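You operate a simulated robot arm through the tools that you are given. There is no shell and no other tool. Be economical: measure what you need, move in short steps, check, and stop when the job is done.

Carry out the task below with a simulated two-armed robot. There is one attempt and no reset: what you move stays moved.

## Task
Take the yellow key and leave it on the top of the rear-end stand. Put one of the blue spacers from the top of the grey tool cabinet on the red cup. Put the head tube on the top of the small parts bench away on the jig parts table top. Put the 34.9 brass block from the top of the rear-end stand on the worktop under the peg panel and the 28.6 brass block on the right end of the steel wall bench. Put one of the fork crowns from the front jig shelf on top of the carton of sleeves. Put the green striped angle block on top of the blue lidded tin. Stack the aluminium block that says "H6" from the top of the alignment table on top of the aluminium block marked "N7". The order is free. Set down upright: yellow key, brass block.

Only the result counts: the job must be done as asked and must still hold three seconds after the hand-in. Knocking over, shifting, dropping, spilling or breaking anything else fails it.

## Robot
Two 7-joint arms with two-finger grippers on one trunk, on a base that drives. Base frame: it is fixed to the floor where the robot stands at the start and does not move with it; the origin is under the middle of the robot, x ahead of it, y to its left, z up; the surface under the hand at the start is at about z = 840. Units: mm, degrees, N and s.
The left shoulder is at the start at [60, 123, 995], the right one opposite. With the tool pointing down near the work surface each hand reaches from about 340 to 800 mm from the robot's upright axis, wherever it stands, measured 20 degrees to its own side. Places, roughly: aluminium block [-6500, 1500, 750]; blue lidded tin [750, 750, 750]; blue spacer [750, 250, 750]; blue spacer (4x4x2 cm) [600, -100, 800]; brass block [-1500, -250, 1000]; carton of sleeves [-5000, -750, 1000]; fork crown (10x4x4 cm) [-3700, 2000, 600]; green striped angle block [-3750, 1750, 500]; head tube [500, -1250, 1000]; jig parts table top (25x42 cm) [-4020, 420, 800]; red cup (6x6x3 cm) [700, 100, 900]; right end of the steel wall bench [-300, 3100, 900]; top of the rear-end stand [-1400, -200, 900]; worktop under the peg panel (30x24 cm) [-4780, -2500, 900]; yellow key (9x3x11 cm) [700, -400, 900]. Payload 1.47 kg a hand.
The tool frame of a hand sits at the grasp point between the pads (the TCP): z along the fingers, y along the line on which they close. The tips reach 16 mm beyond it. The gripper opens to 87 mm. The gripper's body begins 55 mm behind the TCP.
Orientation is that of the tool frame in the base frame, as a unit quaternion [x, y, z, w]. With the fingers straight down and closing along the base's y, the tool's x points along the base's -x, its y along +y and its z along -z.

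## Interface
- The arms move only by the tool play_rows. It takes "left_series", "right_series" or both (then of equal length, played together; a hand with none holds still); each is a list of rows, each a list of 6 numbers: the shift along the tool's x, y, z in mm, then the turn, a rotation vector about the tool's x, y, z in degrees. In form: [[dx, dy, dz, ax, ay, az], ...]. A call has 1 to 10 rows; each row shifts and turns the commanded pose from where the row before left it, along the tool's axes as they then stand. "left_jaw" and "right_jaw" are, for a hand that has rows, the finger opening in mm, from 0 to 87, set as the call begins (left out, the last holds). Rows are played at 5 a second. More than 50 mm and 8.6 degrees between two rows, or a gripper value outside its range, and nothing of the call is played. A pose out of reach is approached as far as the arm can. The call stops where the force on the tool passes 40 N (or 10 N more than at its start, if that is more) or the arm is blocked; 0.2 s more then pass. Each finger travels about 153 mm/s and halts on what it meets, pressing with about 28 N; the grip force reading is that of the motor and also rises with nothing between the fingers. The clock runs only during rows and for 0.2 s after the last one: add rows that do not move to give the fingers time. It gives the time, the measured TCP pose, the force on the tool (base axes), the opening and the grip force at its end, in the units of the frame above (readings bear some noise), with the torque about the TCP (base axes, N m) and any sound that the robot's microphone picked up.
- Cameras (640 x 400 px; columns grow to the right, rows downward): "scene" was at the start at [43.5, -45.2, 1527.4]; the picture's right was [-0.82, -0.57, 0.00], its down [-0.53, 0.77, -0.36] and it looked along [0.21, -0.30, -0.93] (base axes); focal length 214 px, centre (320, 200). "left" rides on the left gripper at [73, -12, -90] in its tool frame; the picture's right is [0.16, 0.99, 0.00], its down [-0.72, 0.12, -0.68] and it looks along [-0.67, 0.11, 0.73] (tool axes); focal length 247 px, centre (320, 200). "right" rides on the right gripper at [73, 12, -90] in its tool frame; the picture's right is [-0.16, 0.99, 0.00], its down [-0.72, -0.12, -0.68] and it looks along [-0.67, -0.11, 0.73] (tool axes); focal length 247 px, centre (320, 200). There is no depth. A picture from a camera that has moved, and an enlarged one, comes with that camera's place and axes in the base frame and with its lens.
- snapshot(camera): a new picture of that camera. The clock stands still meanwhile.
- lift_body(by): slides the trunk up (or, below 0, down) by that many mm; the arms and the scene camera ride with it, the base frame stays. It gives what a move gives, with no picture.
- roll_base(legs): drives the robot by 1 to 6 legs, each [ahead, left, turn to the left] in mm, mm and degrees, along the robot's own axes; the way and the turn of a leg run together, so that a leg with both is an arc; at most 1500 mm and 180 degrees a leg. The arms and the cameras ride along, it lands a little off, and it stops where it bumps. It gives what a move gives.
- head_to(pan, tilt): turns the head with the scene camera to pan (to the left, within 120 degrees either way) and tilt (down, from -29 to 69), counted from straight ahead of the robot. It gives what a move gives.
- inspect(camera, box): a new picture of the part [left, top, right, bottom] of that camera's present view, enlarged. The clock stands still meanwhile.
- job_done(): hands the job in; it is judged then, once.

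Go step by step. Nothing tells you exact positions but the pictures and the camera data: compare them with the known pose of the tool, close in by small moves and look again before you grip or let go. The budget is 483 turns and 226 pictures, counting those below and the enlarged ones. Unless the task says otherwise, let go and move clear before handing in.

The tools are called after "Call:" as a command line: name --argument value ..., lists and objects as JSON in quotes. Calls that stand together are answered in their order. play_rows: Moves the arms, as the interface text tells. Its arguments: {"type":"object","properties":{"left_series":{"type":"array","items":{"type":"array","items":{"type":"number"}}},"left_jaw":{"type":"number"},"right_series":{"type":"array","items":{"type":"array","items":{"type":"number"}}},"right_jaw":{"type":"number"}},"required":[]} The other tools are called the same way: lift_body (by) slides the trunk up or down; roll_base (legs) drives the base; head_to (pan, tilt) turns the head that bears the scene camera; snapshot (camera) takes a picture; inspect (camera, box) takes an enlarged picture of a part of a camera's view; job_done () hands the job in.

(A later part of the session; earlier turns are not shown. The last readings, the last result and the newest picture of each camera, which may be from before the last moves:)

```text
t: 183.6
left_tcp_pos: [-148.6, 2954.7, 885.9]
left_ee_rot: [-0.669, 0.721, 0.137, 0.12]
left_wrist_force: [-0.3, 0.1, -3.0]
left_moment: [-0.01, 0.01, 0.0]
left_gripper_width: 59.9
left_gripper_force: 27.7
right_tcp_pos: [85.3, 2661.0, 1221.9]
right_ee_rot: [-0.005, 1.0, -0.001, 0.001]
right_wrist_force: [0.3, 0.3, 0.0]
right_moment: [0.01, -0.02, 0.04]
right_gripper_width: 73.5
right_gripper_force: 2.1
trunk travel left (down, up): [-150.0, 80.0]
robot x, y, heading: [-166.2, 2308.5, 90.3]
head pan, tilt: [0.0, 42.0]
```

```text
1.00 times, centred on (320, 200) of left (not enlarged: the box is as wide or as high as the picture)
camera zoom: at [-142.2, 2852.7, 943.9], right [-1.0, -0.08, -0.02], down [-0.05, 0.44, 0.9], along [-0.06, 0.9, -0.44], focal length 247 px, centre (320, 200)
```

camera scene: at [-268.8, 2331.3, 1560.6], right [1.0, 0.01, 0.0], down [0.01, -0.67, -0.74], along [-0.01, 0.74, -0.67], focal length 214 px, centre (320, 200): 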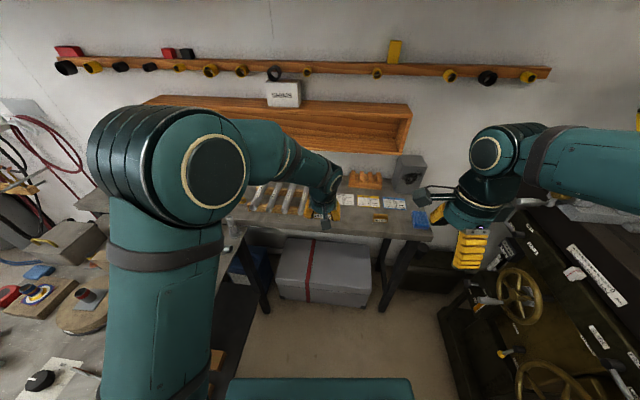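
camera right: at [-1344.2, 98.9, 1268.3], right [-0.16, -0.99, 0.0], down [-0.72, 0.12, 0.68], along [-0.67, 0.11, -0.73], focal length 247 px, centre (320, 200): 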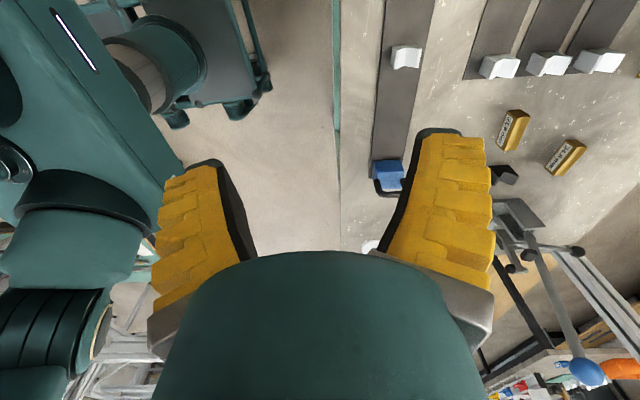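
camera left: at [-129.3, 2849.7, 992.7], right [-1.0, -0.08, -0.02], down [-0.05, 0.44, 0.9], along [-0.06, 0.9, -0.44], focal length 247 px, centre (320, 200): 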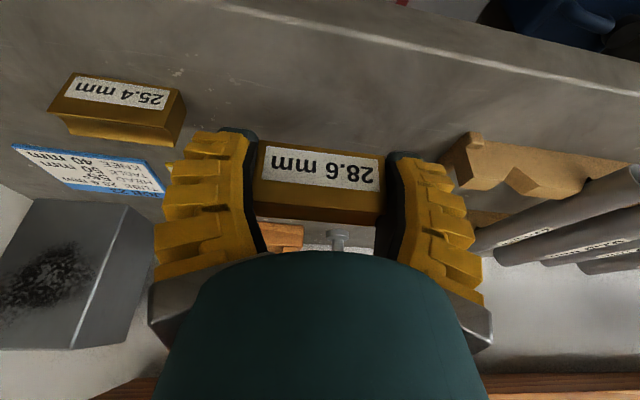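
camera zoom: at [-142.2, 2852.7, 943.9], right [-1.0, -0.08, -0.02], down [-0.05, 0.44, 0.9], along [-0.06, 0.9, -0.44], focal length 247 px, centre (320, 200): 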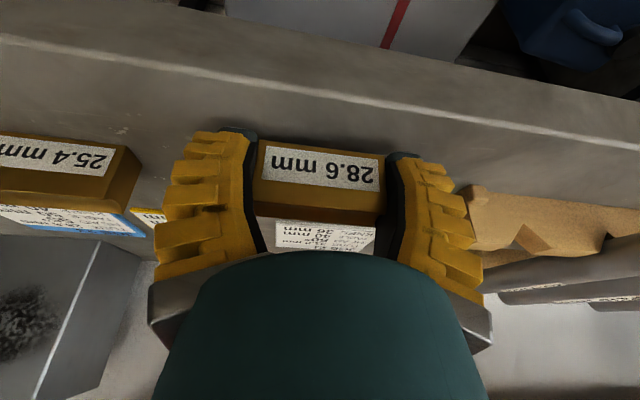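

Call:
play_rows --left_series '[[0.8, 0, 1.9, 0, 0, 0], [0.4, 0, 1, 0, 0, 0], [0, 0, 0, 0, 0, 0]]' --left_jaw 0

Call:
play_rows --left_series '[[0.8, 0, 1.9, 0, 0, 0], [0, 0, 0, 0, 0, 0]]' --left_jaw 0

Call:
play_rows --left_series '[[0.8, 0, 1.9, 0, 0, 0], [0, 0, 0, 0, 0, 0]]' --left_jaw 0

Call:
play_rows --left_series '[[0.8, 0, 1.9, 0, 0, 0], [0, 0, 0, 0, 0, 0]]' --left_jaw 0

```text
t: 184.4
left_tcp_pos: [-148.9, 2954.0, 883.1]
left_ee_rot: [-0.668, 0.721, 0.137, 0.121]
left_wrist_force: [0.6, 0.0, -3.4]
left_moment: [0.0, -0.02, 0.02]
left_gripper_width: 59.5
left_gripper_force: 27.5
right_tcp_pos: [87.4, 2661.5, 1222.7]
right_ee_rot: [-0.005, 1.0, -0.001, 0.001]
right_wrist_force: [-1.2, -0.2, -0.5]
right_moment: [0.0, -0.01, -0.02]
right_gripper_width: 73.5
right_gripper_force: 2.1
trunk travel left (down, up): [-150.0, 80.0]
robot x, y, heading: [-166.3, 2305.5, 90.6]
head pan, tilt: [0.0, 42.0]
```

```text
t: 185.0
left_tcp_pos: [-149.2, 2952.8, 880.4]
left_ee_rot: [-0.668, 0.721, 0.137, 0.121]
left_wrist_force: [0.2, -0.1, -3.3]
left_moment: [0.01, 0.01, 0.0]
left_gripper_width: 59.7
left_gripper_force: 27.9
right_tcp_pos: [86.1, 2662.4, 1222.4]
right_ee_rot: [-0.005, 1.0, -0.001, 0.0]
right_wrist_force: [0.6, 0.5, 0.4]
right_moment: [-0.02, 0.0, 0.0]
right_gripper_width: 73.4
right_gripper_force: 2.5
trunk travel left (down, up): [-150.0, 80.0]
robot x, y, heading: [-166.6, 2305.6, 90.7]
head pan, tilt: [0.0, 42.0]
```

```text
t: 185.6
left_tcp_pos: [-148.1, 2951.8, 878.5]
left_ee_rot: [-0.668, 0.722, 0.137, 0.121]
left_wrist_force: [1.0, -0.6, -3.6]
left_moment: [-0.02, 0.01, -0.01]
left_gripper_width: 60.1
left_gripper_force: 28.1
right_tcp_pos: [85.2, 2662.4, 1221.2]
right_ee_rot: [-0.005, 1.0, -0.001, 0.001]
right_wrist_force: [0.0, 0.0, 0.2]
right_moment: [0.0, 0.01, -0.06]
right_gripper_width: 73.7
right_gripper_force: 2.9
trunk travel left (down, up): [-150.0, 80.0]
robot x, y, heading: [-167.9, 2307.9, 90.6]
head pan, tilt: [0.0, 42.0]
```

```text
t: 186.2
left_tcp_pos: [-148.0, 2953.3, 877.9]
left_ee_rot: [-0.668, 0.721, 0.138, 0.122]
left_wrist_force: [-0.3, -1.0, 5.8]
left_moment: [-0.08, -0.35, -0.15]
left_gripper_width: 59.6
left_gripper_force: 28.7
right_tcp_pos: [85.4, 2661.6, 1221.9]
right_ee_rot: [-0.005, 1.0, 0.0, 0.001]
right_wrist_force: [-0.2, 0.1, -0.4]
right_moment: [-0.02, 0.03, 0.01]
right_gripper_width: 73.1
right_gripper_force: 2.2
trunk travel left (down, up): [-150.0, 80.0]
robot x, y, heading: [-164.8, 2308.6, 90.5]
head pan, tilt: [0.0, 42.0]
```

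Contact. One more small press to seat it flat, then open slightly.

Call:
play_rows --left_series '[[0.6, 0, 1.4, 0, 0, 0], [0, 0, 0, 0, 0, 0]]' --left_jaw 0

Call:
play_rows --left_series '[[0, 0, 0, 0, 0, 0], [0, 0, 0, 0, 0, 0], [0, 0, 0, 0, 0, 0]]' --left_jaw 72

Call:
inspect --camera "left" --box '[0, 0, 640, 400]'

```text
t: 186.8
left_tcp_pos: [-148.9, 2954.1, 877.5]
left_ee_rot: [-0.668, 0.721, 0.138, 0.123]
left_wrist_force: [0.5, 1.8, 16.4]
left_moment: [-0.15, -0.79, 0.0]
left_gripper_width: 59.9
left_gripper_force: 28.0
right_tcp_pos: [86.2, 2660.2, 1221.7]
right_ee_rot: [-0.005, 1.0, 0.0, 0.0]
right_wrist_force: [-0.2, 0.1, 0.1]
right_moment: [0.0, 0.02, -0.03]
right_gripper_width: 73.5
right_gripper_force: 2.5
trunk travel left (down, up): [-150.0, 80.0]
robot x, y, heading: [-165.1, 2304.7, 90.3]
head pan, tilt: [0.0, 42.0]
```

```text
t: 187.6
left_tcp_pos: [-149.3, 2952.6, 875.2]
left_ee_rot: [-0.669, 0.72, 0.137, 0.121]
left_wrist_force: [-7.7, 4.6, 9.3]
left_moment: [-0.04, -0.26, 0.06]
left_gripper_width: 72.0
left_gripper_force: 0.0
right_tcp_pos: [83.9, 2661.7, 1223.0]
right_ee_rot: [-0.006, 1.0, -0.001, 0.0]
right_wrist_force: [0.3, 0.2, -0.4]
right_moment: [0.03, 0.01, 0.01]
right_gripper_width: 73.6
right_gripper_force: 2.2
trunk travel left (down, up): [-150.0, 80.0]
robot x, y, heading: [-161.9, 2306.3, 90.6]
head pan, tilt: [0.0, 42.0]
```

```text
1.00 times, centred on (320, 200) of left (not enlarged: the box is as wide or as high as the picture)
camera zoom: at [-143.4, 2851.9, 933.5], right [-1.0, -0.08, -0.02], down [-0.05, 0.44, 0.9], along [-0.06, 0.9, -0.44], focal length 247 px, centre (320, 200)
```

zoom: 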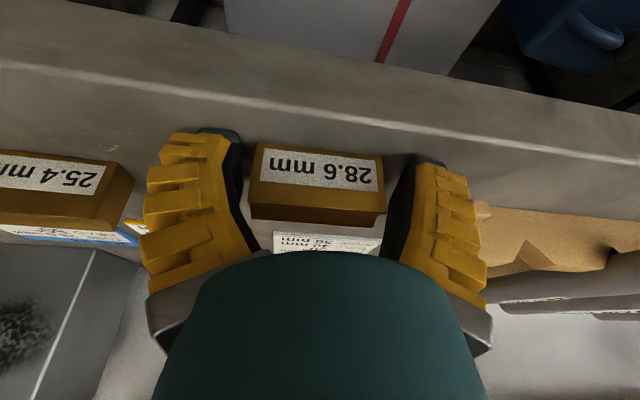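

Block placed upright. Rise straight up and check.

Call:
play_rows --left_series '[[-3.6, 0, -9.3, 0, 0, 0], [-14, 0, -37, 0, 0, 0], [-14, 0, -37, 0, 0, 0], [-14, 0, -37, 0, 0, 0], [0, 0, 0, 0, 7, 0], [0, 0, 0, 0, 7, 0], [0, 0, 0, 0, 7, 0]]' --left_jaw 75

Call:
inspect --camera "scene" --box '[240, 150, 440, 275]'

```text
t: 189.2
left_tcp_pos: [-145.4, 2951.9, 1002.7]
left_ee_rot: [-0.682, 0.731, 0.012, -0.014]
left_wrist_force: [0.1, -0.2, -0.3]
left_moment: [-0.02, -0.02, 0.0]
left_gripper_width: 77.6
left_gripper_force: 1.8
right_tcp_pos: [85.3, 2662.4, 1220.9]
right_ee_rot: [-0.006, 1.0, -0.002, 0.001]
right_wrist_force: [-0.2, 0.0, 0.4]
right_moment: [0.0, 0.01, 0.01]
right_gripper_width: 73.6
right_gripper_force: 1.9
trunk travel left (down, up): [-150.0, 80.0]
robot x, y, heading: [-165.1, 2308.2, 90.5]
head pan, tilt: [0.0, 42.0]
```

```text
3.20 times, centred on (340, 212) of scene
camera zoom: at [-164.5, 2402.7, 1560.5], right [1.0, 0.01, 0.0], down [0.01, -0.67, -0.74], along [-0.01, 0.74, -0.67], focal length 686 px, centre (256, 160)
```

zoom: 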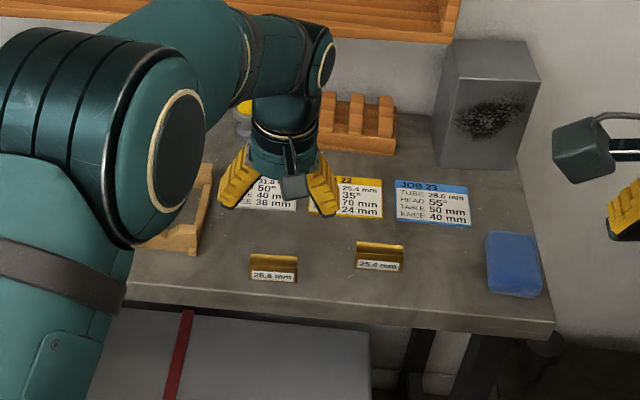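

The 28.6 block is in place. Retract the left arm and back out, then head for the front jig shelf.

Call:
play_rows --left_series '[[0, 0, -40, 2, 0, 0], [0, 0, -40, 0, 0, 0], [40, 0, -10, 0, 0, 0], [40, 0, -10, 0, 0, 0], [40, 0, -10, 0, 0, 0], [40, 0, 0, 0, 0, 0], [40, 0, 0, 0, 0, 0], [20, 40, 0, 0, 0, 0]]' --left_jaw 75

```text
t: 191.0
left_tcp_pos: [-199.5, 2737.1, 1114.2]
left_ee_rot: [-0.683, 0.731, 0.0, 0.0]
left_wrist_force: [-0.2, -0.1, -0.9]
left_moment: [-0.01, -0.03, 0.01]
left_gripper_width: 77.5
left_gripper_force: 2.1
right_tcp_pos: [84.0, 2661.0, 1222.9]
right_ee_rot: [-0.005, 1.0, -0.001, 0.002]
right_wrist_force: [0.4, 0.2, 0.0]
right_moment: [0.04, -0.03, 0.04]
right_gripper_width: 73.5
right_gripper_force: 2.2
trunk travel left (down, up): [-150.0, 80.0]
robot x, y, heading: [-164.1, 2308.3, 90.6]
head pan, tilt: [0.0, 42.0]
```

Call:
roll_base --legs '[[-800, 0, 0], [0, 0, 90]]'

Call:
head_to --pan 0 --tilt 15

Call:
snapshot --camera "scene"

```text
t: 199.2
left_tcp_pos: [-589.8, 1465.4, 1113.4]
left_ee_rot: [0.999, -0.041, 0.0, 0.001]
left_wrist_force: [-0.3, -0.5, -1.1]
left_moment: [0.03, 0.02, 0.06]
left_gripper_width: 77.6
left_gripper_force: 2.1
right_tcp_pos: [-511.2, 1747.8, 1221.6]
right_ee_rot: [-0.707, 0.708, 0.0, 0.001]
right_wrist_force: [-0.7, 0.1, 0.5]
right_moment: [0.04, -0.04, 0.01]
right_gripper_width: 73.6
right_gripper_force: 2.4
trunk travel left (down, up): [-150.0, 80.0]
robot x, y, heading: [-159.5, 1491.3, 179.8]
head pan, tilt: [0.0, 42.0]
```

```text
t: 200.1
left_tcp_pos: [-588.8, 1464.6, 1113.3]
left_ee_rot: [0.999, -0.041, -0.001, 0.001]
left_wrist_force: [-0.2, 0.1, -0.5]
left_moment: [-0.04, -0.01, -0.02]
left_gripper_width: 77.5
left_gripper_force: 1.9
right_tcp_pos: [-511.0, 1747.8, 1220.9]
right_ee_rot: [-0.706, 0.708, 0.001, 0.001]
right_wrist_force: [0.3, 0.1, -0.3]
right_moment: [0.01, 0.0, 0.03]
right_gripper_width: 73.7
right_gripper_force: 2.0
trunk travel left (down, up): [-150.0, 80.0]
robot x, y, heading: [-156.7, 1496.4, 179.8]
head pan, tilt: [0.0, 15.0]
```

```text
122 pictures are left
camera scene: at [-261.7, 1493.3, 1603.0], right [0.0, 1.0, 0.0], down [0.26, 0.0, -0.97], along [-0.97, 0.0, -0.26], focal length 214 px, centre (320, 200)
```

scene: 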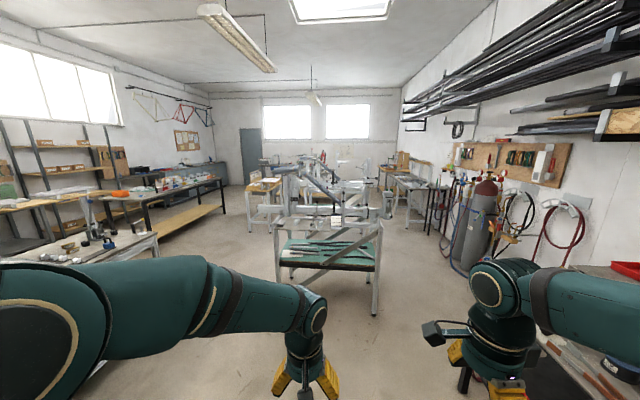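

Call:
roll_base --legs '[[0, 890, 0], [1500, 0, 0], [700, 0, 0]]'

Call:
head_to --pan -50 --tilt 25

Call:
snapshot --camera "scene"

Call:
head_to --pan 0 --tilt 20

Call:
snapshot --camera "scene"

```text
t: 218.7
left_tcp_pos: [-2788.9, 652.3, 1112.5]
left_ee_rot: [0.998, -0.058, 0.001, 0.001]
left_wrist_force: [-0.7, 0.0, 0.2]
left_moment: [0.0, -0.04, -0.01]
left_gripper_width: 77.4
left_gripper_force: 1.7
right_tcp_pos: [-2701.4, 933.5, 1221.2]
right_ee_rot: [-0.694, 0.72, 0.001, 0.001]
right_wrist_force: [-0.4, -0.4, -0.4]
right_moment: [0.0, -0.02, -0.01]
right_gripper_width: 73.7
right_gripper_force: 2.6
trunk travel left (down, up): [-150.0, 80.0]
robot x, y, heading: [-2360.6, 665.5, 177.7]
head pan, tilt: [0.0, 15.0]
```

```text
t: 219.9
left_tcp_pos: [-2787.6, 652.9, 1113.5]
left_ee_rot: [0.998, -0.057, 0.0, 0.002]
left_wrist_force: [-0.9, 0.1, -0.2]
left_moment: [0.06, 0.05, -0.02]
left_gripper_width: 77.4
left_gripper_force: 2.1
right_tcp_pos: [-2700.3, 933.7, 1222.3]
right_ee_rot: [-0.694, 0.72, 0.0, 0.002]
right_wrist_force: [-0.6, 1.0, 0.5]
right_moment: [-0.01, 0.0, 0.04]
right_gripper_width: 73.7
right_gripper_force: 2.7
trunk travel left (down, up): [-150.0, 80.0]
robot x, y, heading: [-2359.8, 665.0, 178.0]
head pan, tilt: [-50.0, 25.0]
```

```text
121 pictures are left
camera scene: at [-2423.3, 739.4, 1586.9], right [0.79, 0.61, 0.0], down [0.26, -0.33, -0.91], along [-0.56, 0.72, -0.42], focal length 214 px, centre (320, 200)
```

scene: 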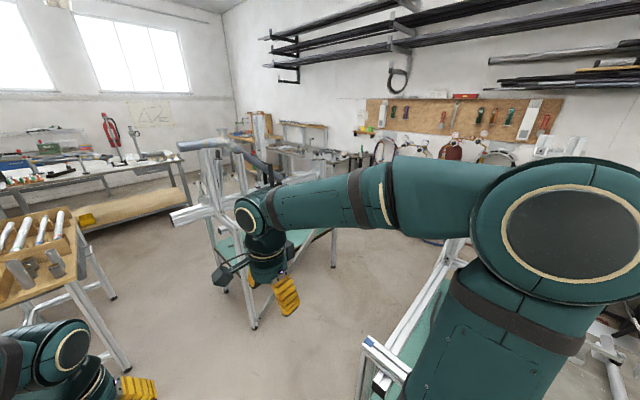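

```text
t: 221.1
left_tcp_pos: [-2788.9, 652.8, 1113.2]
left_ee_rot: [0.998, -0.058, 0.0, 0.0]
left_wrist_force: [0.6, 0.5, 0.1]
left_moment: [-0.02, 0.02, -0.04]
left_gripper_width: 77.7
left_gripper_force: 2.3
right_tcp_pos: [-2700.5, 932.9, 1222.1]
right_ee_rot: [-0.694, 0.72, -0.001, 0.002]
right_wrist_force: [0.1, -0.1, -0.2]
right_moment: [0.03, -0.01, -0.01]
right_gripper_width: 73.5
right_gripper_force: 2.6
trunk travel left (down, up): [-150.0, 80.0]
robot x, y, heading: [-2359.9, 666.7, 177.7]
head pan, tilt: [0.0, 20.0]
```

```text
120 pictures are left
camera scene: at [-2459.9, 670.3, 1594.9], right [0.04, 1.0, 0.0], down [0.34, -0.01, -0.94], along [-0.94, 0.04, -0.34], focal length 214 px, centre (320, 200)
```

scene: 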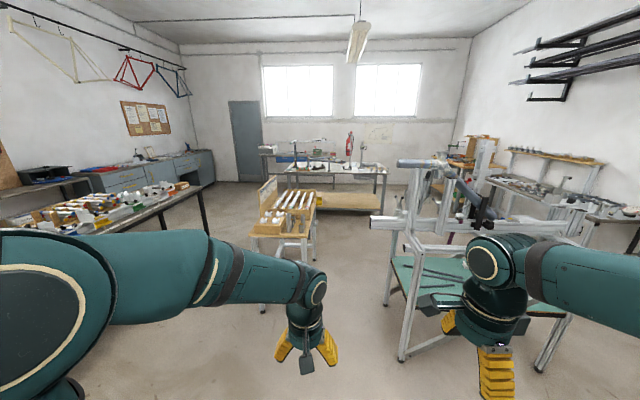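

Call:
inspect --camera "scene" --box '[370, 140, 610, 380]'

```text
1.67 times, centred on (490, 260) of scene
camera zoom: at [-2459.9, 670.3, 1594.9], right [0.04, 1.0, 0.0], down [0.34, -0.01, -0.94], along [-0.94, 0.04, -0.34], focal length 358 px, centre (37, 100)
```

zoom: 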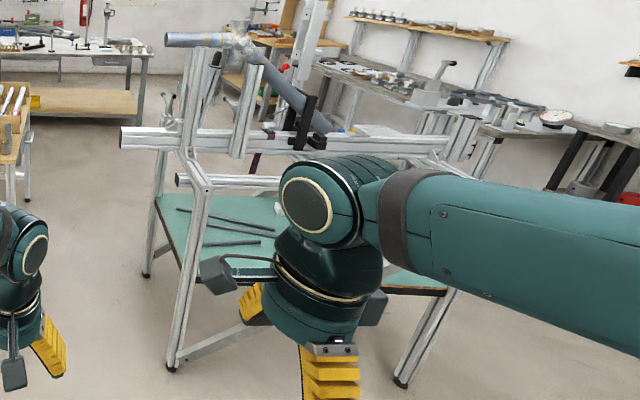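

Call:
roll_base --legs '[[700, 0, 2]]'

Call:
head_to --pan -65 --tilt 25

Call:
snapshot --camera "scene"

Call:
head_to --pan -110 --tilt 25

Call:
snapshot --camera "scene"

```text
t: 224.8
left_tcp_pos: [-3471.7, 649.2, 1113.7]
left_ee_rot: [0.999, -0.039, 0.0, 0.001]
left_wrist_force: [0.3, -0.2, 0.0]
left_moment: [0.02, -0.05, 0.01]
left_gripper_width: 77.5
left_gripper_force: 2.1
right_tcp_pos: [-3395.3, 932.2, 1222.2]
right_ee_rot: [0.708, -0.706, -0.001, -0.001]
right_wrist_force: [-0.2, 0.7, -0.4]
right_moment: [0.0, 0.0, 0.0]
right_gripper_width: 73.6
right_gripper_force: 2.7
trunk travel left (down, up): [-150.0, 80.0]
robot x, y, heading: [-3042.9, 677.4, -180.1]
head pan, tilt: [0.0, 20.0]
```

```text
t: 226.2
left_tcp_pos: [-3469.9, 649.1, 1113.8]
left_ee_rot: [0.999, -0.039, 0.0, 0.001]
left_wrist_force: [-0.4, -0.3, -0.7]
left_moment: [-0.02, 0.02, 0.01]
left_gripper_width: 77.8
left_gripper_force: 2.4
right_tcp_pos: [-3394.7, 931.3, 1222.2]
right_ee_rot: [0.708, -0.706, 0.0, -0.001]
right_wrist_force: [0.6, 0.7, 0.5]
right_moment: [-0.04, -0.02, -0.02]
right_gripper_width: 73.7
right_gripper_force: 2.9
trunk travel left (down, up): [-150.0, 80.0]
robot x, y, heading: [-3041.7, 677.6, -179.9]
head pan, tilt: [-65.0, 25.0]
```

```text
118 pictures are left
camera scene: at [-3089.1, 762.6, 1586.9], right [0.91, 0.42, 0.0], down [0.18, -0.38, -0.91], along [-0.38, 0.82, -0.42], focal length 214 px, centre (320, 200)
```

scene: 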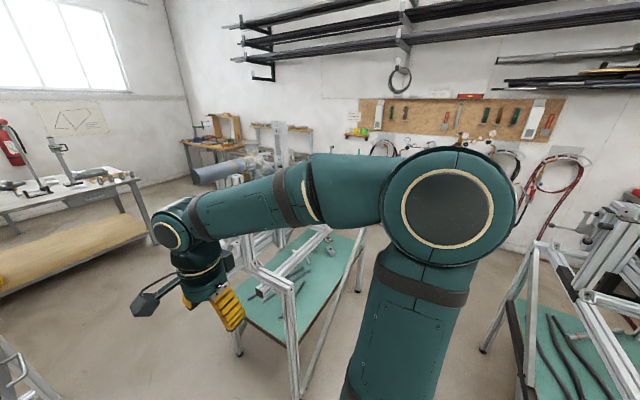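

```text
t: 227.3
left_tcp_pos: [-3470.1, 648.0, 1112.6]
left_ee_rot: [0.999, -0.039, 0.001, 0.001]
left_wrist_force: [-1.3, 0.0, -1.2]
left_moment: [0.02, 0.02, -0.03]
left_gripper_width: 77.7
left_gripper_force: 1.4
right_tcp_pos: [-3393.9, 931.4, 1221.9]
right_ee_rot: [0.708, -0.706, 0.0, -0.001]
right_wrist_force: [-0.3, 1.7, -0.1]
right_moment: [0.0, 0.02, 0.03]
right_gripper_width: 73.3
right_gripper_force: 2.3
trunk travel left (down, up): [-150.0, 80.0]
robot x, y, heading: [-3042.3, 681.3, -180.0]
head pan, tilt: [-110.0, 25.0]
```

```text
117 pictures are left
camera scene: at [-3018.7, 765.7, 1586.9], right [0.94, -0.34, 0.0], down [-0.14, -0.4, -0.91], along [0.31, 0.85, -0.42], focal length 214 px, centre (320, 200)
```

scene: 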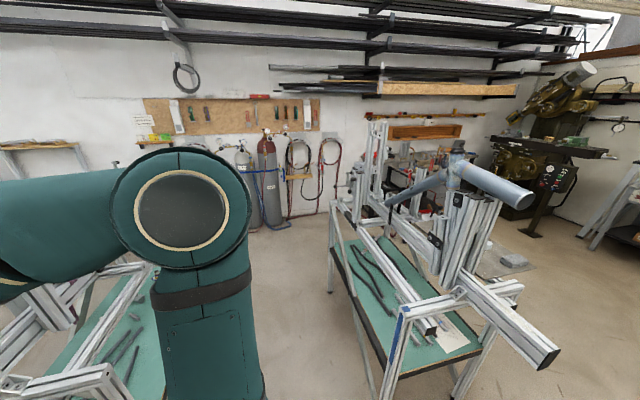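

Call:
head_to --pan -65 --tilt 35

Call:
inspect --camera "scene" --box '[220, 140, 380, 300]'

```text
t: 228.4
left_tcp_pos: [-3471.3, 648.4, 1112.3]
left_ee_rot: [0.999, -0.039, 0.0, 0.001]
left_wrist_force: [0.0, -0.2, -0.4]
left_moment: [0.0, 0.0, -0.01]
left_gripper_width: 77.8
left_gripper_force: 2.2
right_tcp_pos: [-3395.0, 931.8, 1222.0]
right_ee_rot: [0.708, -0.706, 0.0, -0.001]
right_wrist_force: [1.3, 0.1, 0.1]
right_moment: [-0.02, -0.02, 0.01]
right_gripper_width: 73.7
right_gripper_force: 2.3
trunk travel left (down, up): [-150.0, 80.0]
robot x, y, heading: [-3038.9, 676.1, -179.9]
head pan, tilt: [-65.0, 35.0]
```

```text
2.50 times, centred on (300, 220) of scene
camera zoom: at [-3087.3, 758.9, 1571.1], right [0.91, 0.42, 0.0], down [0.24, -0.52, -0.82], along [-0.35, 0.74, -0.57], focal length 536 px, centre (370, 150)
```

zoom: 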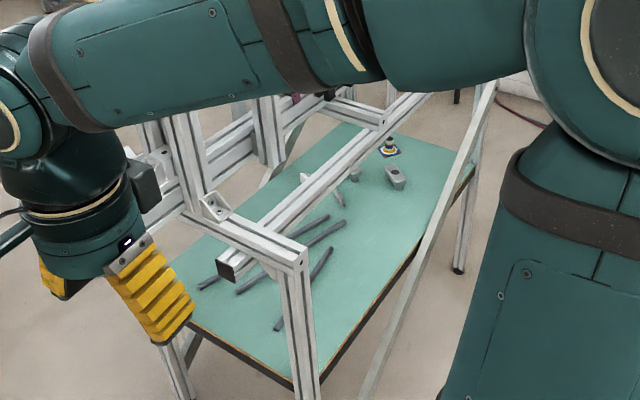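

Crowns lie on the front jig's shelf near [-3575,1970]. I'll strafe into the gap between the jigs, facing the shelf.

Call:
roll_base --legs '[[15, 0, 0], [0, -700, 0]]'

Call:
head_to --pan 0 --tilt 50

Call:
snapshot --camera "scene"

```text
t: 235.4
left_tcp_pos: [-3488.6, 1344.6, 1113.3]
left_ee_rot: [0.999, -0.037, 0.001, 0.0]
left_wrist_force: [-0.2, 0.2, -0.3]
left_moment: [0.0, 0.01, 0.01]
left_gripper_width: 77.5
left_gripper_force: 1.9
right_tcp_pos: [-3411.4, 1628.9, 1222.2]
right_ee_rot: [0.709, -0.705, 0.0, -0.001]
right_wrist_force: [-0.5, -0.1, -0.6]
right_moment: [-0.01, -0.01, 0.03]
right_gripper_width: 73.5
right_gripper_force: 2.9
trunk travel left (down, up): [-150.0, 80.0]
robot x, y, heading: [-3060.0, 1371.2, -179.9]
head pan, tilt: [-65.0, 35.0]
```

```text
t: 236.7
left_tcp_pos: [-3488.4, 1346.4, 1112.8]
left_ee_rot: [0.999, -0.037, 0.0, 0.001]
left_wrist_force: [-0.3, -0.1, -0.2]
left_moment: [0.01, -0.04, 0.04]
left_gripper_width: 77.6
left_gripper_force: 1.9
right_tcp_pos: [-3411.7, 1630.0, 1222.0]
right_ee_rot: [0.71, -0.705, 0.0, -0.002]
right_wrist_force: [0.1, -0.1, 0.7]
right_moment: [0.01, -0.04, -0.02]
right_gripper_width: 73.5
right_gripper_force: 1.9
trunk travel left (down, up): [-150.0, 80.0]
robot x, y, heading: [-3058.2, 1378.5, -179.7]
head pan, tilt: [0.0, 50.0]
```

```text
115 pictures are left
camera scene: at [-3143.9, 1377.1, 1549.4], right [0.0, 1.0, 0.0], down [0.77, 0.0, -0.64], along [-0.64, 0.0, -0.77], focal length 214 px, centre (320, 200)
```

scene: 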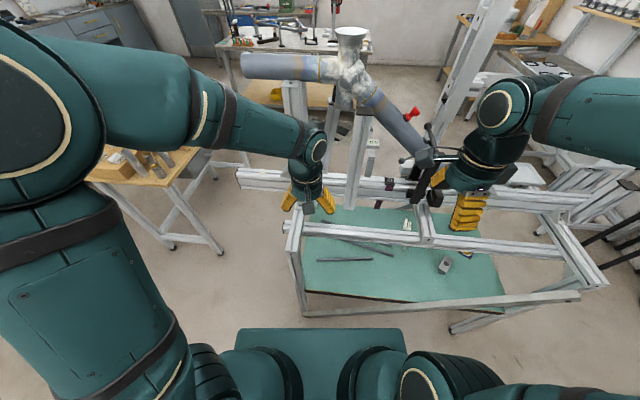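

Call:
inspect --camera "scene" --box '[270, 170, 530, 320]'

```text
2.46 times, centred on (400, 245) of scene
camera zoom: at [-3143.9, 1377.1, 1549.4], right [0.0, 1.0, 0.0], down [0.77, 0.0, -0.64], along [-0.64, 0.0, -0.77], focal length 528 px, centre (123, 89)
```

zoom: 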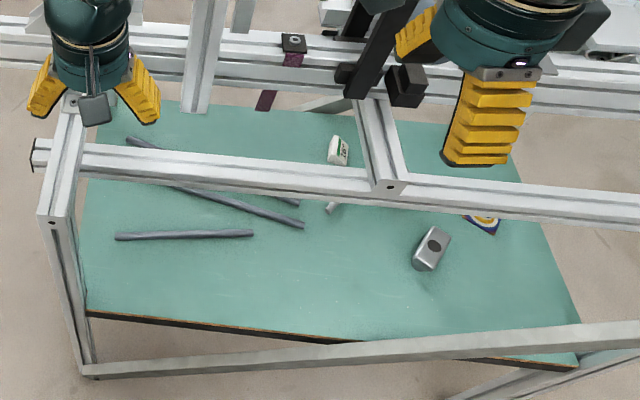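

Call:
inspect --camera "scene" --box '[385, 205, 489, 285]'

```text
5.00 times, centred on (437, 245) of scene
camera zoom: at [-3143.9, 1377.1, 1549.4], right [0.0, 1.0, 0.0], down [0.77, 0.0, -0.64], along [-0.64, 0.0, -0.77], focal length 1072 px, centre (-265, -25)
```

zoom: 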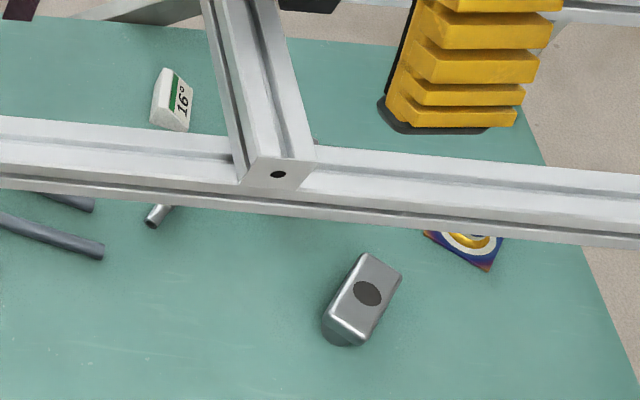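

The green-striped "16°" block is deeper, reachable from the far side. First take this crown with the right hand from under the beam: adjust stance, tuck left arm, lower the trunk.

Call:
play_rows --left_series '[[40, 0, -30, 0, 0, 0], [30, 0, -40, 0, 0, 0], [0, 0, -40, 0, 0, 0], [0, 0, -40, 0, 0, 0]]'

Call:
roll_base --legs '[[0, -262, 0]]'

Call:
head_to --pan -25 --tilt 50

Call:
snapshot --camera "scene"

```text
t: 237.7
left_tcp_pos: [-3418.3, 1340.6, 1264.8]
left_ee_rot: [0.999, -0.037, 0.0, 0.001]
left_wrist_force: [0.4, 0.4, 0.9]
left_moment: [-0.03, 0.04, -0.02]
left_gripper_width: 77.8
left_gripper_force: 1.2
right_tcp_pos: [-3411.3, 1627.6, 1221.1]
right_ee_rot: [0.71, -0.704, 0.0, -0.001]
right_wrist_force: [1.2, 0.9, 0.5]
right_moment: [0.01, -0.01, -0.01]
right_gripper_width: 73.6
right_gripper_force: 2.1
trunk travel left (down, up): [-150.0, 80.0]
robot x, y, heading: [-3059.4, 1376.2, -180.0]
head pan, tilt: [0.0, 50.0]
```

```text
t: 240.6
left_tcp_pos: [-3417.9, 1605.0, 1263.3]
left_ee_rot: [0.999, -0.039, 0.0, 0.001]
left_wrist_force: [0.4, 0.2, -0.5]
left_moment: [0.02, -0.02, 0.02]
left_gripper_width: 77.4
left_gripper_force: 1.7
right_tcp_pos: [-3410.0, 1892.9, 1222.8]
right_ee_rot: [0.707, -0.707, 0.0, -0.001]
right_wrist_force: [0.3, 1.0, -0.6]
right_moment: [-0.02, 0.01, 0.03]
right_gripper_width: 73.7
right_gripper_force: 2.6
trunk travel left (down, up): [-150.0, 80.0]
robot x, y, heading: [-3057.1, 1637.2, 180.0]
head pan, tilt: [0.0, 50.0]
```

```text
t: 241.5
left_tcp_pos: [-3419.1, 1604.3, 1264.1]
left_ee_rot: [0.999, -0.039, 0.0, 0.0]
left_wrist_force: [1.5, 0.4, -0.4]
left_moment: [-0.03, 0.0, 0.02]
left_gripper_width: 77.7
left_gripper_force: 2.0
right_tcp_pos: [-3411.5, 1892.1, 1222.2]
right_ee_rot: [0.708, -0.706, 0.0, -0.002]
right_wrist_force: [0.0, 0.6, 0.6]
right_moment: [-0.03, 0.02, 0.04]
right_gripper_width: 73.7
right_gripper_force: 2.5
trunk travel left (down, up): [-150.0, 80.0]
robot x, y, heading: [-3055.0, 1638.6, 180.0]
head pan, tilt: [-25.0, 50.0]
```

```text
112 pictures are left
camera scene: at [-3137.2, 1671.3, 1549.4], right [0.42, 0.91, 0.0], down [0.69, -0.32, -0.64], along [-0.58, 0.27, -0.77], focal length 214 px, centre (320, 200)
```

scene: 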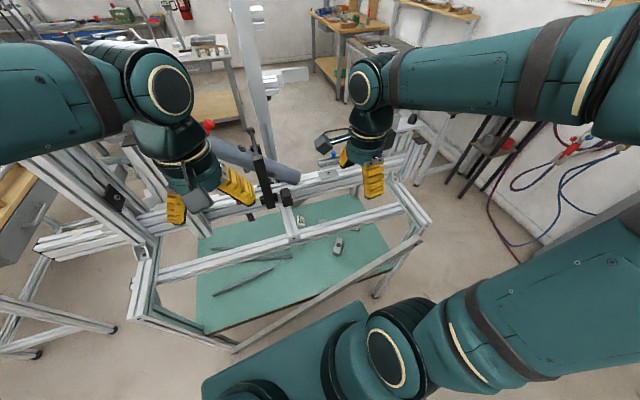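

Call:
inspect --camera "scene" --box '[110, 160, 460, 380]'

```text
1.82 times, centred on (285, 270) of scene
camera zoom: at [-3137.2, 1671.3, 1549.4], right [0.42, 0.91, 0.0], down [0.69, -0.32, -0.64], along [-0.58, 0.27, -0.77], focal length 390 px, centre (384, 73)
```

zoom: 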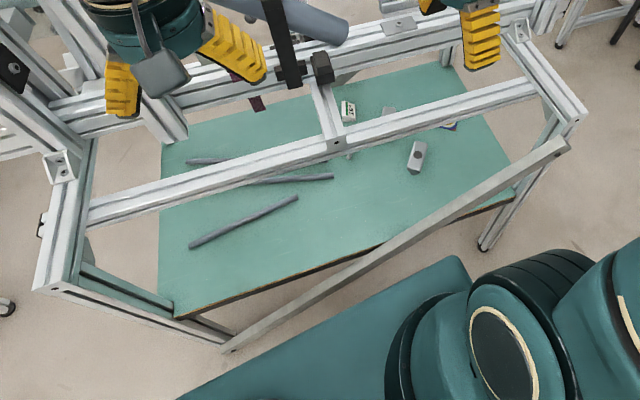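

The plan: yaw the right hand −63°, tilt it 25° outward, slide in along the tool axis between rail and brace. Lower the trunk 100 first.

Call:
lift_body --by -100

Call:
play_rows --right_series '[[0, 0, 0, 0, 0, -7.9], [0, 0, 0, 0, 0, -7.9], [0, 0, 0, 0, 0, -7.9], [0, 0, 0, 0, 0, -7.9], [0, 0, 0, 0, 0, -7.9], [0, 0, 0, 0, 0, -7.9], [0, 0, 0, 0, 0, -7.9], [0, 0, 0, 0, 0, -7.7]]' --right_jaw 70

Call:
play_rows --right_series '[[0, 0, 0, 0, -8.3, 0], [0, 0, 0, 0, -8.3, 0], [0, 0, 0, 0, -8.4, 0]]' --right_jaw 70

Call:
snapshot --camera "scene"

```text
t: 242.9
left_tcp_pos: [-3418.2, 1605.7, 1164.2]
left_ee_rot: [0.999, -0.039, -0.001, 0.001]
left_wrist_force: [0.4, -0.2, -0.9]
left_moment: [0.0, 0.01, -0.01]
left_gripper_width: 77.6
left_gripper_force: 1.8
right_tcp_pos: [-3410.5, 1892.1, 1123.4]
right_ee_rot: [0.708, -0.706, 0.0, -0.001]
right_wrist_force: [0.3, -0.6, -0.2]
right_moment: [0.0, -0.04, 0.01]
right_gripper_width: 73.4
right_gripper_force: 2.4
trunk travel left (down, up): [-50.0, 180.0]
robot x, y, heading: [-3061.1, 1637.8, 179.8]
head pan, tilt: [-25.0, 50.0]
```

```text
t: 244.7
left_tcp_pos: [-3419.3, 1605.2, 1164.6]
left_ee_rot: [0.999, -0.039, 0.0, 0.001]
left_wrist_force: [0.2, -0.1, -0.3]
left_moment: [-0.04, -0.03, 0.0]
left_gripper_width: 77.4
left_gripper_force: 1.9
right_tcp_pos: [-3409.8, 1893.1, 1120.6]
right_ee_rot: [0.973, -0.231, 0.002, -0.001]
right_wrist_force: [0.2, 0.7, 0.1]
right_moment: [0.01, -0.01, 0.02]
right_gripper_width: 73.7
right_gripper_force: 2.3
trunk travel left (down, up): [-50.0, 180.0]
robot x, y, heading: [-3060.8, 1637.0, 180.1]
head pan, tilt: [-25.0, 50.0]
```

```text
t: 245.5
left_tcp_pos: [-3417.6, 1606.0, 1164.3]
left_ee_rot: [0.999, -0.04, 0.0, 0.002]
left_wrist_force: [0.3, 0.1, -0.4]
left_moment: [0.0, 0.03, 0.01]
left_gripper_width: 77.6
left_gripper_force: 2.1
right_tcp_pos: [-3410.1, 1893.1, 1121.7]
right_ee_rot: [0.95, -0.226, -0.211, -0.051]
right_wrist_force: [-0.2, 0.3, -0.3]
right_moment: [-0.01, 0.0, 0.01]
right_gripper_width: 73.3
right_gripper_force: 2.5
trunk travel left (down, up): [-50.0, 180.0]
robot x, y, heading: [-3059.0, 1638.0, 180.2]
head pan, tilt: [-25.0, 50.0]
```

```text
110 pictures are left
camera scene: at [-3136.5, 1671.0, 1449.4], right [0.42, 0.91, 0.0], down [0.69, -0.32, -0.64], along [-0.58, 0.27, -0.77], focal length 214 px, centre (320, 200)
```

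scene: 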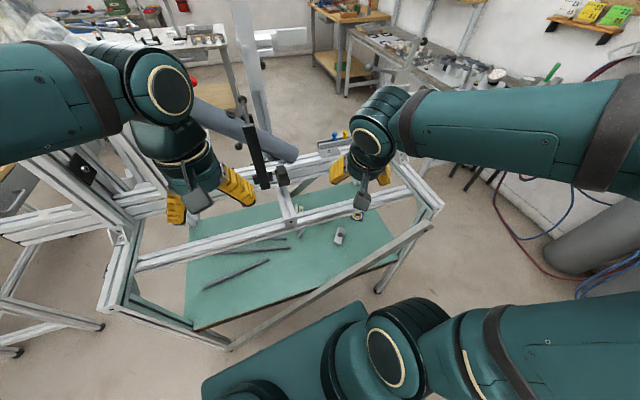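

Call:
play_rows --right_series '[[23, -2.3, 36.5, 0, 0, 0], [23, -2.3, 36.5, 0, 0, 0], [23, -2.3, 36.5, 0, 0, 0], [23, -2.3, 36.5, 0, 0, 0], [23, -2.3, 36.5, 0, 0, 0], [23, -2.3, 36.5, 0, 0, 0], [0, 0, 0, 0, 0, 0]]' --right_jaw 75

Call:
snapshot --camera "right"

Call:
snapshot --camera "scene"

```text
t: 247.1
left_tcp_pos: [-3418.2, 1604.5, 1164.1]
left_ee_rot: [0.999, -0.039, -0.001, 0.001]
left_wrist_force: [0.2, 0.4, 1.3]
left_moment: [0.02, 0.01, 0.0]
left_gripper_width: 77.5
left_gripper_force: 2.2
right_tcp_pos: [-3457.3, 1906.3, 900.2]
right_ee_rot: [0.95, -0.226, -0.209, -0.051]
right_wrist_force: [-0.7, -0.9, -0.3]
right_moment: [-0.02, 0.01, 0.02]
right_gripper_width: 77.3
right_gripper_force: 1.4
right hand out of reach, approached as far as the arm can: row 2, 3, 4, 5, 6
trunk travel left (down, up): [-50.0, 180.0]
robot x, y, heading: [-3060.1, 1638.3, 180.4]
head pan, tilt: [-25.0, 50.0]
```

```text
109 pictures are left
camera right: at [-3369.4, 1849.0, 950.7], right [-0.57, -0.82, 0.06], down [-0.28, 0.27, 0.92], along [-0.77, 0.51, -0.38], focal length 247 px, centre (320, 200)
```

right: 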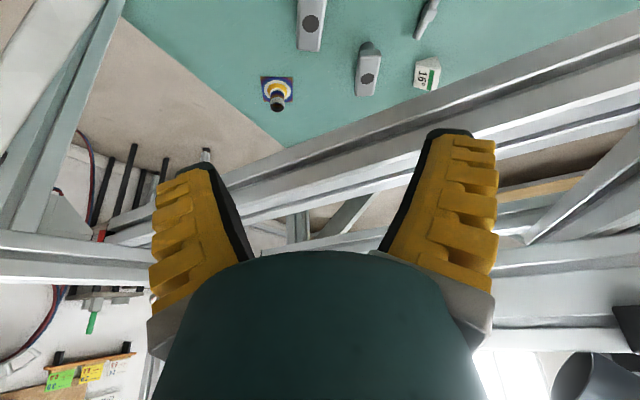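

```text
108 pictures are left
camera scene: at [-3136.5, 1671.0, 1449.5], right [0.42, 0.91, 0.0], down [0.69, -0.32, -0.64], along [-0.58, 0.27, -0.77], focal length 214 px, centre (320, 200)
```

scene: 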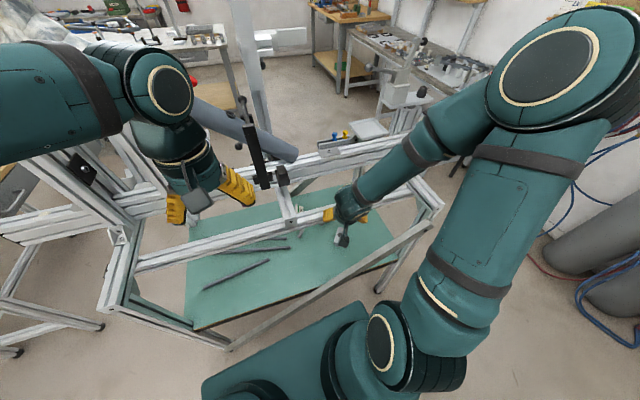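

The arm is too folded here; I'll pull the hand up and back the base away about 140 mm.

Call:
play_rows --right_series '[[0, 0, -40, 0, 0, 0], [0, 0, -40, 0, 0, 0], [0, 0, 0, 0, 0, 0]]' --right_jaw 75

Call:
roll_base --legs '[[-140, 0, 0]]'

```text
t: 247.9
left_tcp_pos: [-3419.8, 1603.9, 1163.7]
left_ee_rot: [0.999, -0.039, 0.001, 0.001]
left_wrist_force: [-0.7, 0.4, -0.4]
left_moment: [-0.03, -0.02, -0.03]
left_gripper_width: 77.7
left_gripper_force: 1.8
right_tcp_pos: [-3442.1, 1891.3, 976.0]
right_ee_rot: [0.95, -0.228, -0.208, -0.052]
right_wrist_force: [-0.7, -0.2, -0.6]
right_moment: [-0.02, 0.03, -0.03]
right_gripper_width: 77.4
right_gripper_force: 1.5
right hand out of reach, approached as far as the arm can: row 1, 2
trunk travel left (down, up): [-50.0, 180.0]
robot x, y, heading: [-3058.9, 1640.6, 180.0]
head pan, tilt: [-25.0, 50.0]
```

```text
t: 249.2
left_tcp_pos: [-3280.1, 1604.6, 1163.1]
left_ee_rot: [0.999, -0.039, 0.0, 0.001]
left_wrist_force: [0.2, -0.1, 0.4]
left_moment: [-0.02, 0.04, 0.0]
left_gripper_width: 77.6
left_gripper_force: 1.7
right_tcp_pos: [-3305.1, 1893.1, 977.2]
right_ee_rot: [0.95, -0.226, -0.209, -0.051]
right_wrist_force: [0.8, -0.4, -0.5]
right_moment: [0.03, 0.0, 0.01]
right_gripper_width: 77.7
right_gripper_force: 1.9
trunk travel left (down, up): [-50.0, 180.0]
robot x, y, heading: [-2922.5, 1635.6, 180.0]
head pan, tilt: [-25.0, 50.0]
```

Call:
play_rows --right_series '[[-30, 13, 0, 0, 0, 0], [0, 0, 0, 0, 0, 0]]' --right_jaw 75

Call:
play_rows --right_series '[[6, 7, 32, 0, 0, 0], [7, 7, 32, 0, 0, 0], [7, 7, 32, 0, 0, 0], [0, 0, 0, 0, 0, 0]]' --right_jaw 75

Call:
snapshot --camera "right"

```text
t: 249.8
left_tcp_pos: [-3281.2, 1605.3, 1162.5]
left_ee_rot: [0.999, -0.039, 0.0, 0.0]
left_wrist_force: [0.0, 0.0, -0.4]
left_moment: [0.04, 0.02, 0.02]
left_gripper_width: 77.7
left_gripper_force: 2.1
right_tcp_pos: [-3336.6, 1893.4, 987.1]
right_ee_rot: [0.95, -0.227, -0.208, -0.051]
right_wrist_force: [-0.3, -0.4, 0.6]
right_moment: [0.03, -0.05, 0.01]
right_gripper_width: 77.6
right_gripper_force: 1.7
trunk travel left (down, up): [-50.0, 180.0]
robot x, y, heading: [-2924.2, 1639.6, 179.9]
head pan, tilt: [-25.0, 50.0]
```

```text
t: 250.8
left_tcp_pos: [-3280.7, 1605.8, 1163.4]
left_ee_rot: [0.999, -0.039, 0.0, 0.001]
left_wrist_force: [0.4, -0.5, -0.1]
left_moment: [-0.01, 0.03, -0.02]
left_gripper_width: 77.6
left_gripper_force: 2.3
right_tcp_pos: [-3366.0, 1883.4, 893.7]
right_ee_rot: [0.949, -0.228, -0.21, -0.052]
right_wrist_force: [0.0, 0.0, -0.7]
right_moment: [-0.05, 0.02, -0.03]
right_gripper_width: 77.3
right_gripper_force: 1.7
trunk travel left (down, up): [-50.0, 180.0]
robot x, y, heading: [-2920.8, 1636.3, 179.9]
head pan, tilt: [-25.0, 50.0]
```

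```text
107 pictures are left
camera right: at [-3277.1, 1826.9, 943.4], right [-0.58, -0.82, 0.06], down [-0.28, 0.27, 0.92], along [-0.77, 0.51, -0.38], focal length 247 px, centre (320, 200)
```

right: 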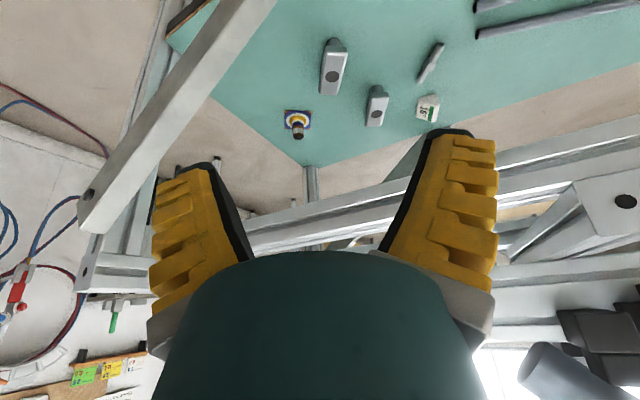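

Crown A top measured ≈[-3587, 1983, 529], well aligned with the approach. Slide in along the tool axis.

Call:
play_rows --right_series '[[0, 0, 40, 0, 0, 0], [0, 0, 40, 0, 0, 0], [0, 0, 40, 0, 0, 0], [0, 0, 40, 0, 0, 0], [0, 0, 0, 0, 0, 0]]' --right_jaw 75

Call:
snapshot --camera "right"

Call:
snapshot --camera "scene"

```text
t: 252.0
left_tcp_pos: [-3281.2, 1604.3, 1163.8]
left_ee_rot: [0.999, -0.039, 0.0, 0.001]
left_wrist_force: [0.4, 0.2, 0.0]
left_moment: [-0.02, 0.02, -0.01]
left_gripper_width: 77.6
left_gripper_force: 1.9
right_tcp_pos: [-3424.3, 1913.6, 749.8]
right_ee_rot: [0.95, -0.226, -0.209, -0.052]
right_wrist_force: [0.4, 0.6, 0.0]
right_moment: [0.02, -0.01, -0.01]
right_gripper_width: 77.4
right_gripper_force: 2.0
trunk travel left (down, up): [-50.0, 180.0]
robot x, y, heading: [-2918.3, 1637.7, 180.2]
head pan, tilt: [-25.0, 50.0]
```

```text
106 pictures are left
camera right: at [-3336.0, 1855.8, 800.0], right [-0.57, -0.82, 0.06], down [-0.28, 0.27, 0.92], along [-0.77, 0.51, -0.38], focal length 247 px, centre (320, 200)
```

right: 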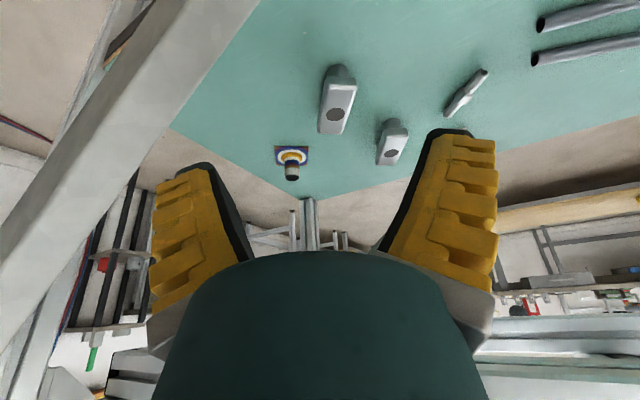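

```text
105 pictures are left
camera scene: at [-2999.7, 1671.0, 1449.4], right [0.42, 0.91, 0.0], down [0.69, -0.32, -0.64], along [-0.58, 0.27, -0.77], focal length 214 px, centre (320, 200)
```

scene: 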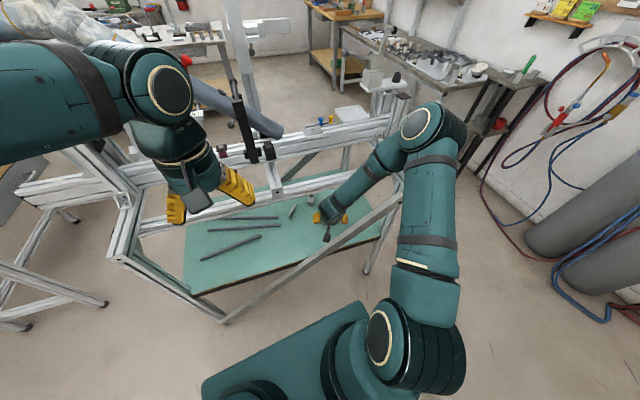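

The brace/rail window is tight; I'll enter at lower y where the brace is lower, then shift sideways inside.

Call:
play_rows --right_series '[[11.7, 10, 40, 0, 0, 0], [11.7, 10, 40, 0, 0, 0], [11.7, 10, 40, 0, 0, 0], [11.7, 10, 40, 0, 0, 0], [0, 0, 0, 0, 0, 0]]' --right_jaw 75

Call:
snapshot --camera "scene"

Call:
snapshot --camera "right"

```text
t: 253.2
left_tcp_pos: [-3281.6, 1605.6, 1163.4]
left_ee_rot: [0.999, -0.039, 0.0, 0.001]
left_wrist_force: [0.2, -0.7, 0.1]
left_moment: [-0.03, -0.02, 0.03]
left_gripper_width: 77.5
left_gripper_force: 2.1
right_tcp_pos: [-3466.9, 1891.5, 585.7]
right_ee_rot: [0.95, -0.227, -0.208, -0.051]
right_wrist_force: [-0.3, -0.3, 0.1]
right_moment: [0.03, -0.01, 0.03]
right_gripper_width: 77.6
right_gripper_force: 1.7
trunk travel left (down, up): [-50.0, 180.0]
robot x, y, heading: [-2920.3, 1634.9, 180.1]
head pan, tilt: [-25.0, 50.0]
```

```text
104 pictures are left
camera scene: at [-2999.9, 1671.2, 1449.4], right [0.42, 0.91, 0.0], down [0.69, -0.32, -0.64], along [-0.58, 0.27, -0.77], focal length 214 px, centre (320, 200)
```

scene: 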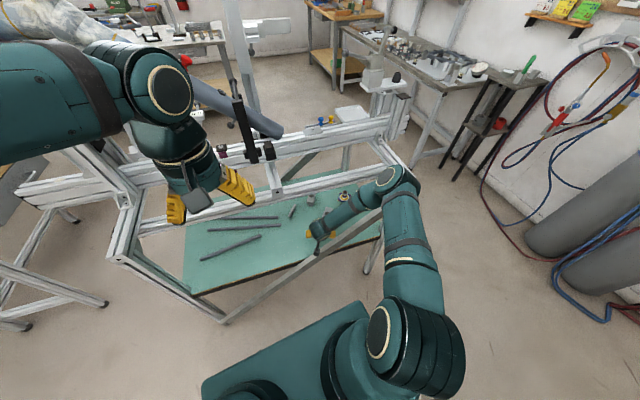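

```text
103 pictures are left
camera right: at [-3377.3, 1834.2, 635.1], right [-0.57, -0.82, 0.06], down [-0.28, 0.27, 0.92], along [-0.77, 0.51, -0.38], focal length 247 px, centre (320, 200)
```

right: 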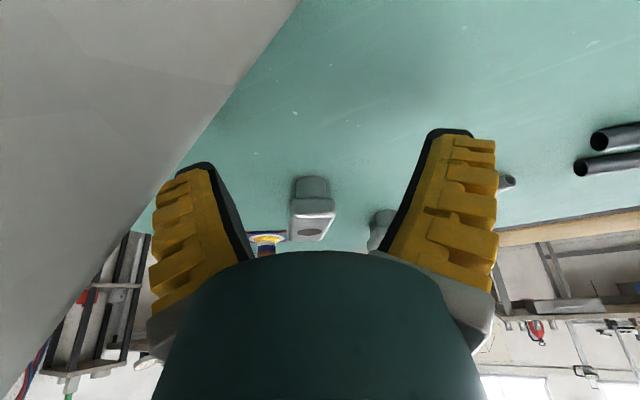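

Call:
play_rows --right_series '[[-24.2, 13.6, 11.3, 0, 0, 0], [-24.2, 13.6, 11.3, 0, 0, 0], [-24.2, 13.6, 11.3, 0, 0, 0], [-24.2, 13.6, 11.3, 0, 0, 0], [0, 0, 0, 0, 0, 0]]' --right_jaw 75

Call:
snapshot --camera "right"

```text
t: 254.4
left_tcp_pos: [-3277.9, 1605.4, 1164.1]
left_ee_rot: [0.999, -0.039, -0.001, 0.001]
left_wrist_force: [0.0, -0.2, 0.7]
left_moment: [0.0, -0.02, -0.02]
left_gripper_width: 77.5
left_gripper_force: 1.6
right_tcp_pos: [-3579.5, 1889.9, 581.2]
right_ee_rot: [0.95, -0.227, -0.208, -0.051]
right_wrist_force: [0.4, -1.1, 4.4]
right_moment: [0.2, -0.14, -0.04]
right_gripper_width: 79.1
right_gripper_force: 3.1
trunk travel left (down, up): [-50.0, 180.0]
robot x, y, heading: [-2918.6, 1638.9, 179.7]
head pan, tilt: [-25.0, 50.0]
```

```text
102 pictures are left
camera right: at [-3491.5, 1833.5, 631.8], right [-0.57, -0.82, 0.06], down [-0.28, 0.27, 0.92], along [-0.77, 0.51, -0.39], focal length 247 px, centre (320, 200)
```

right: 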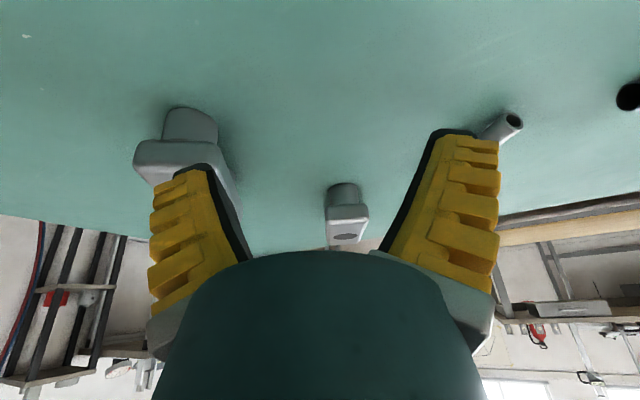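

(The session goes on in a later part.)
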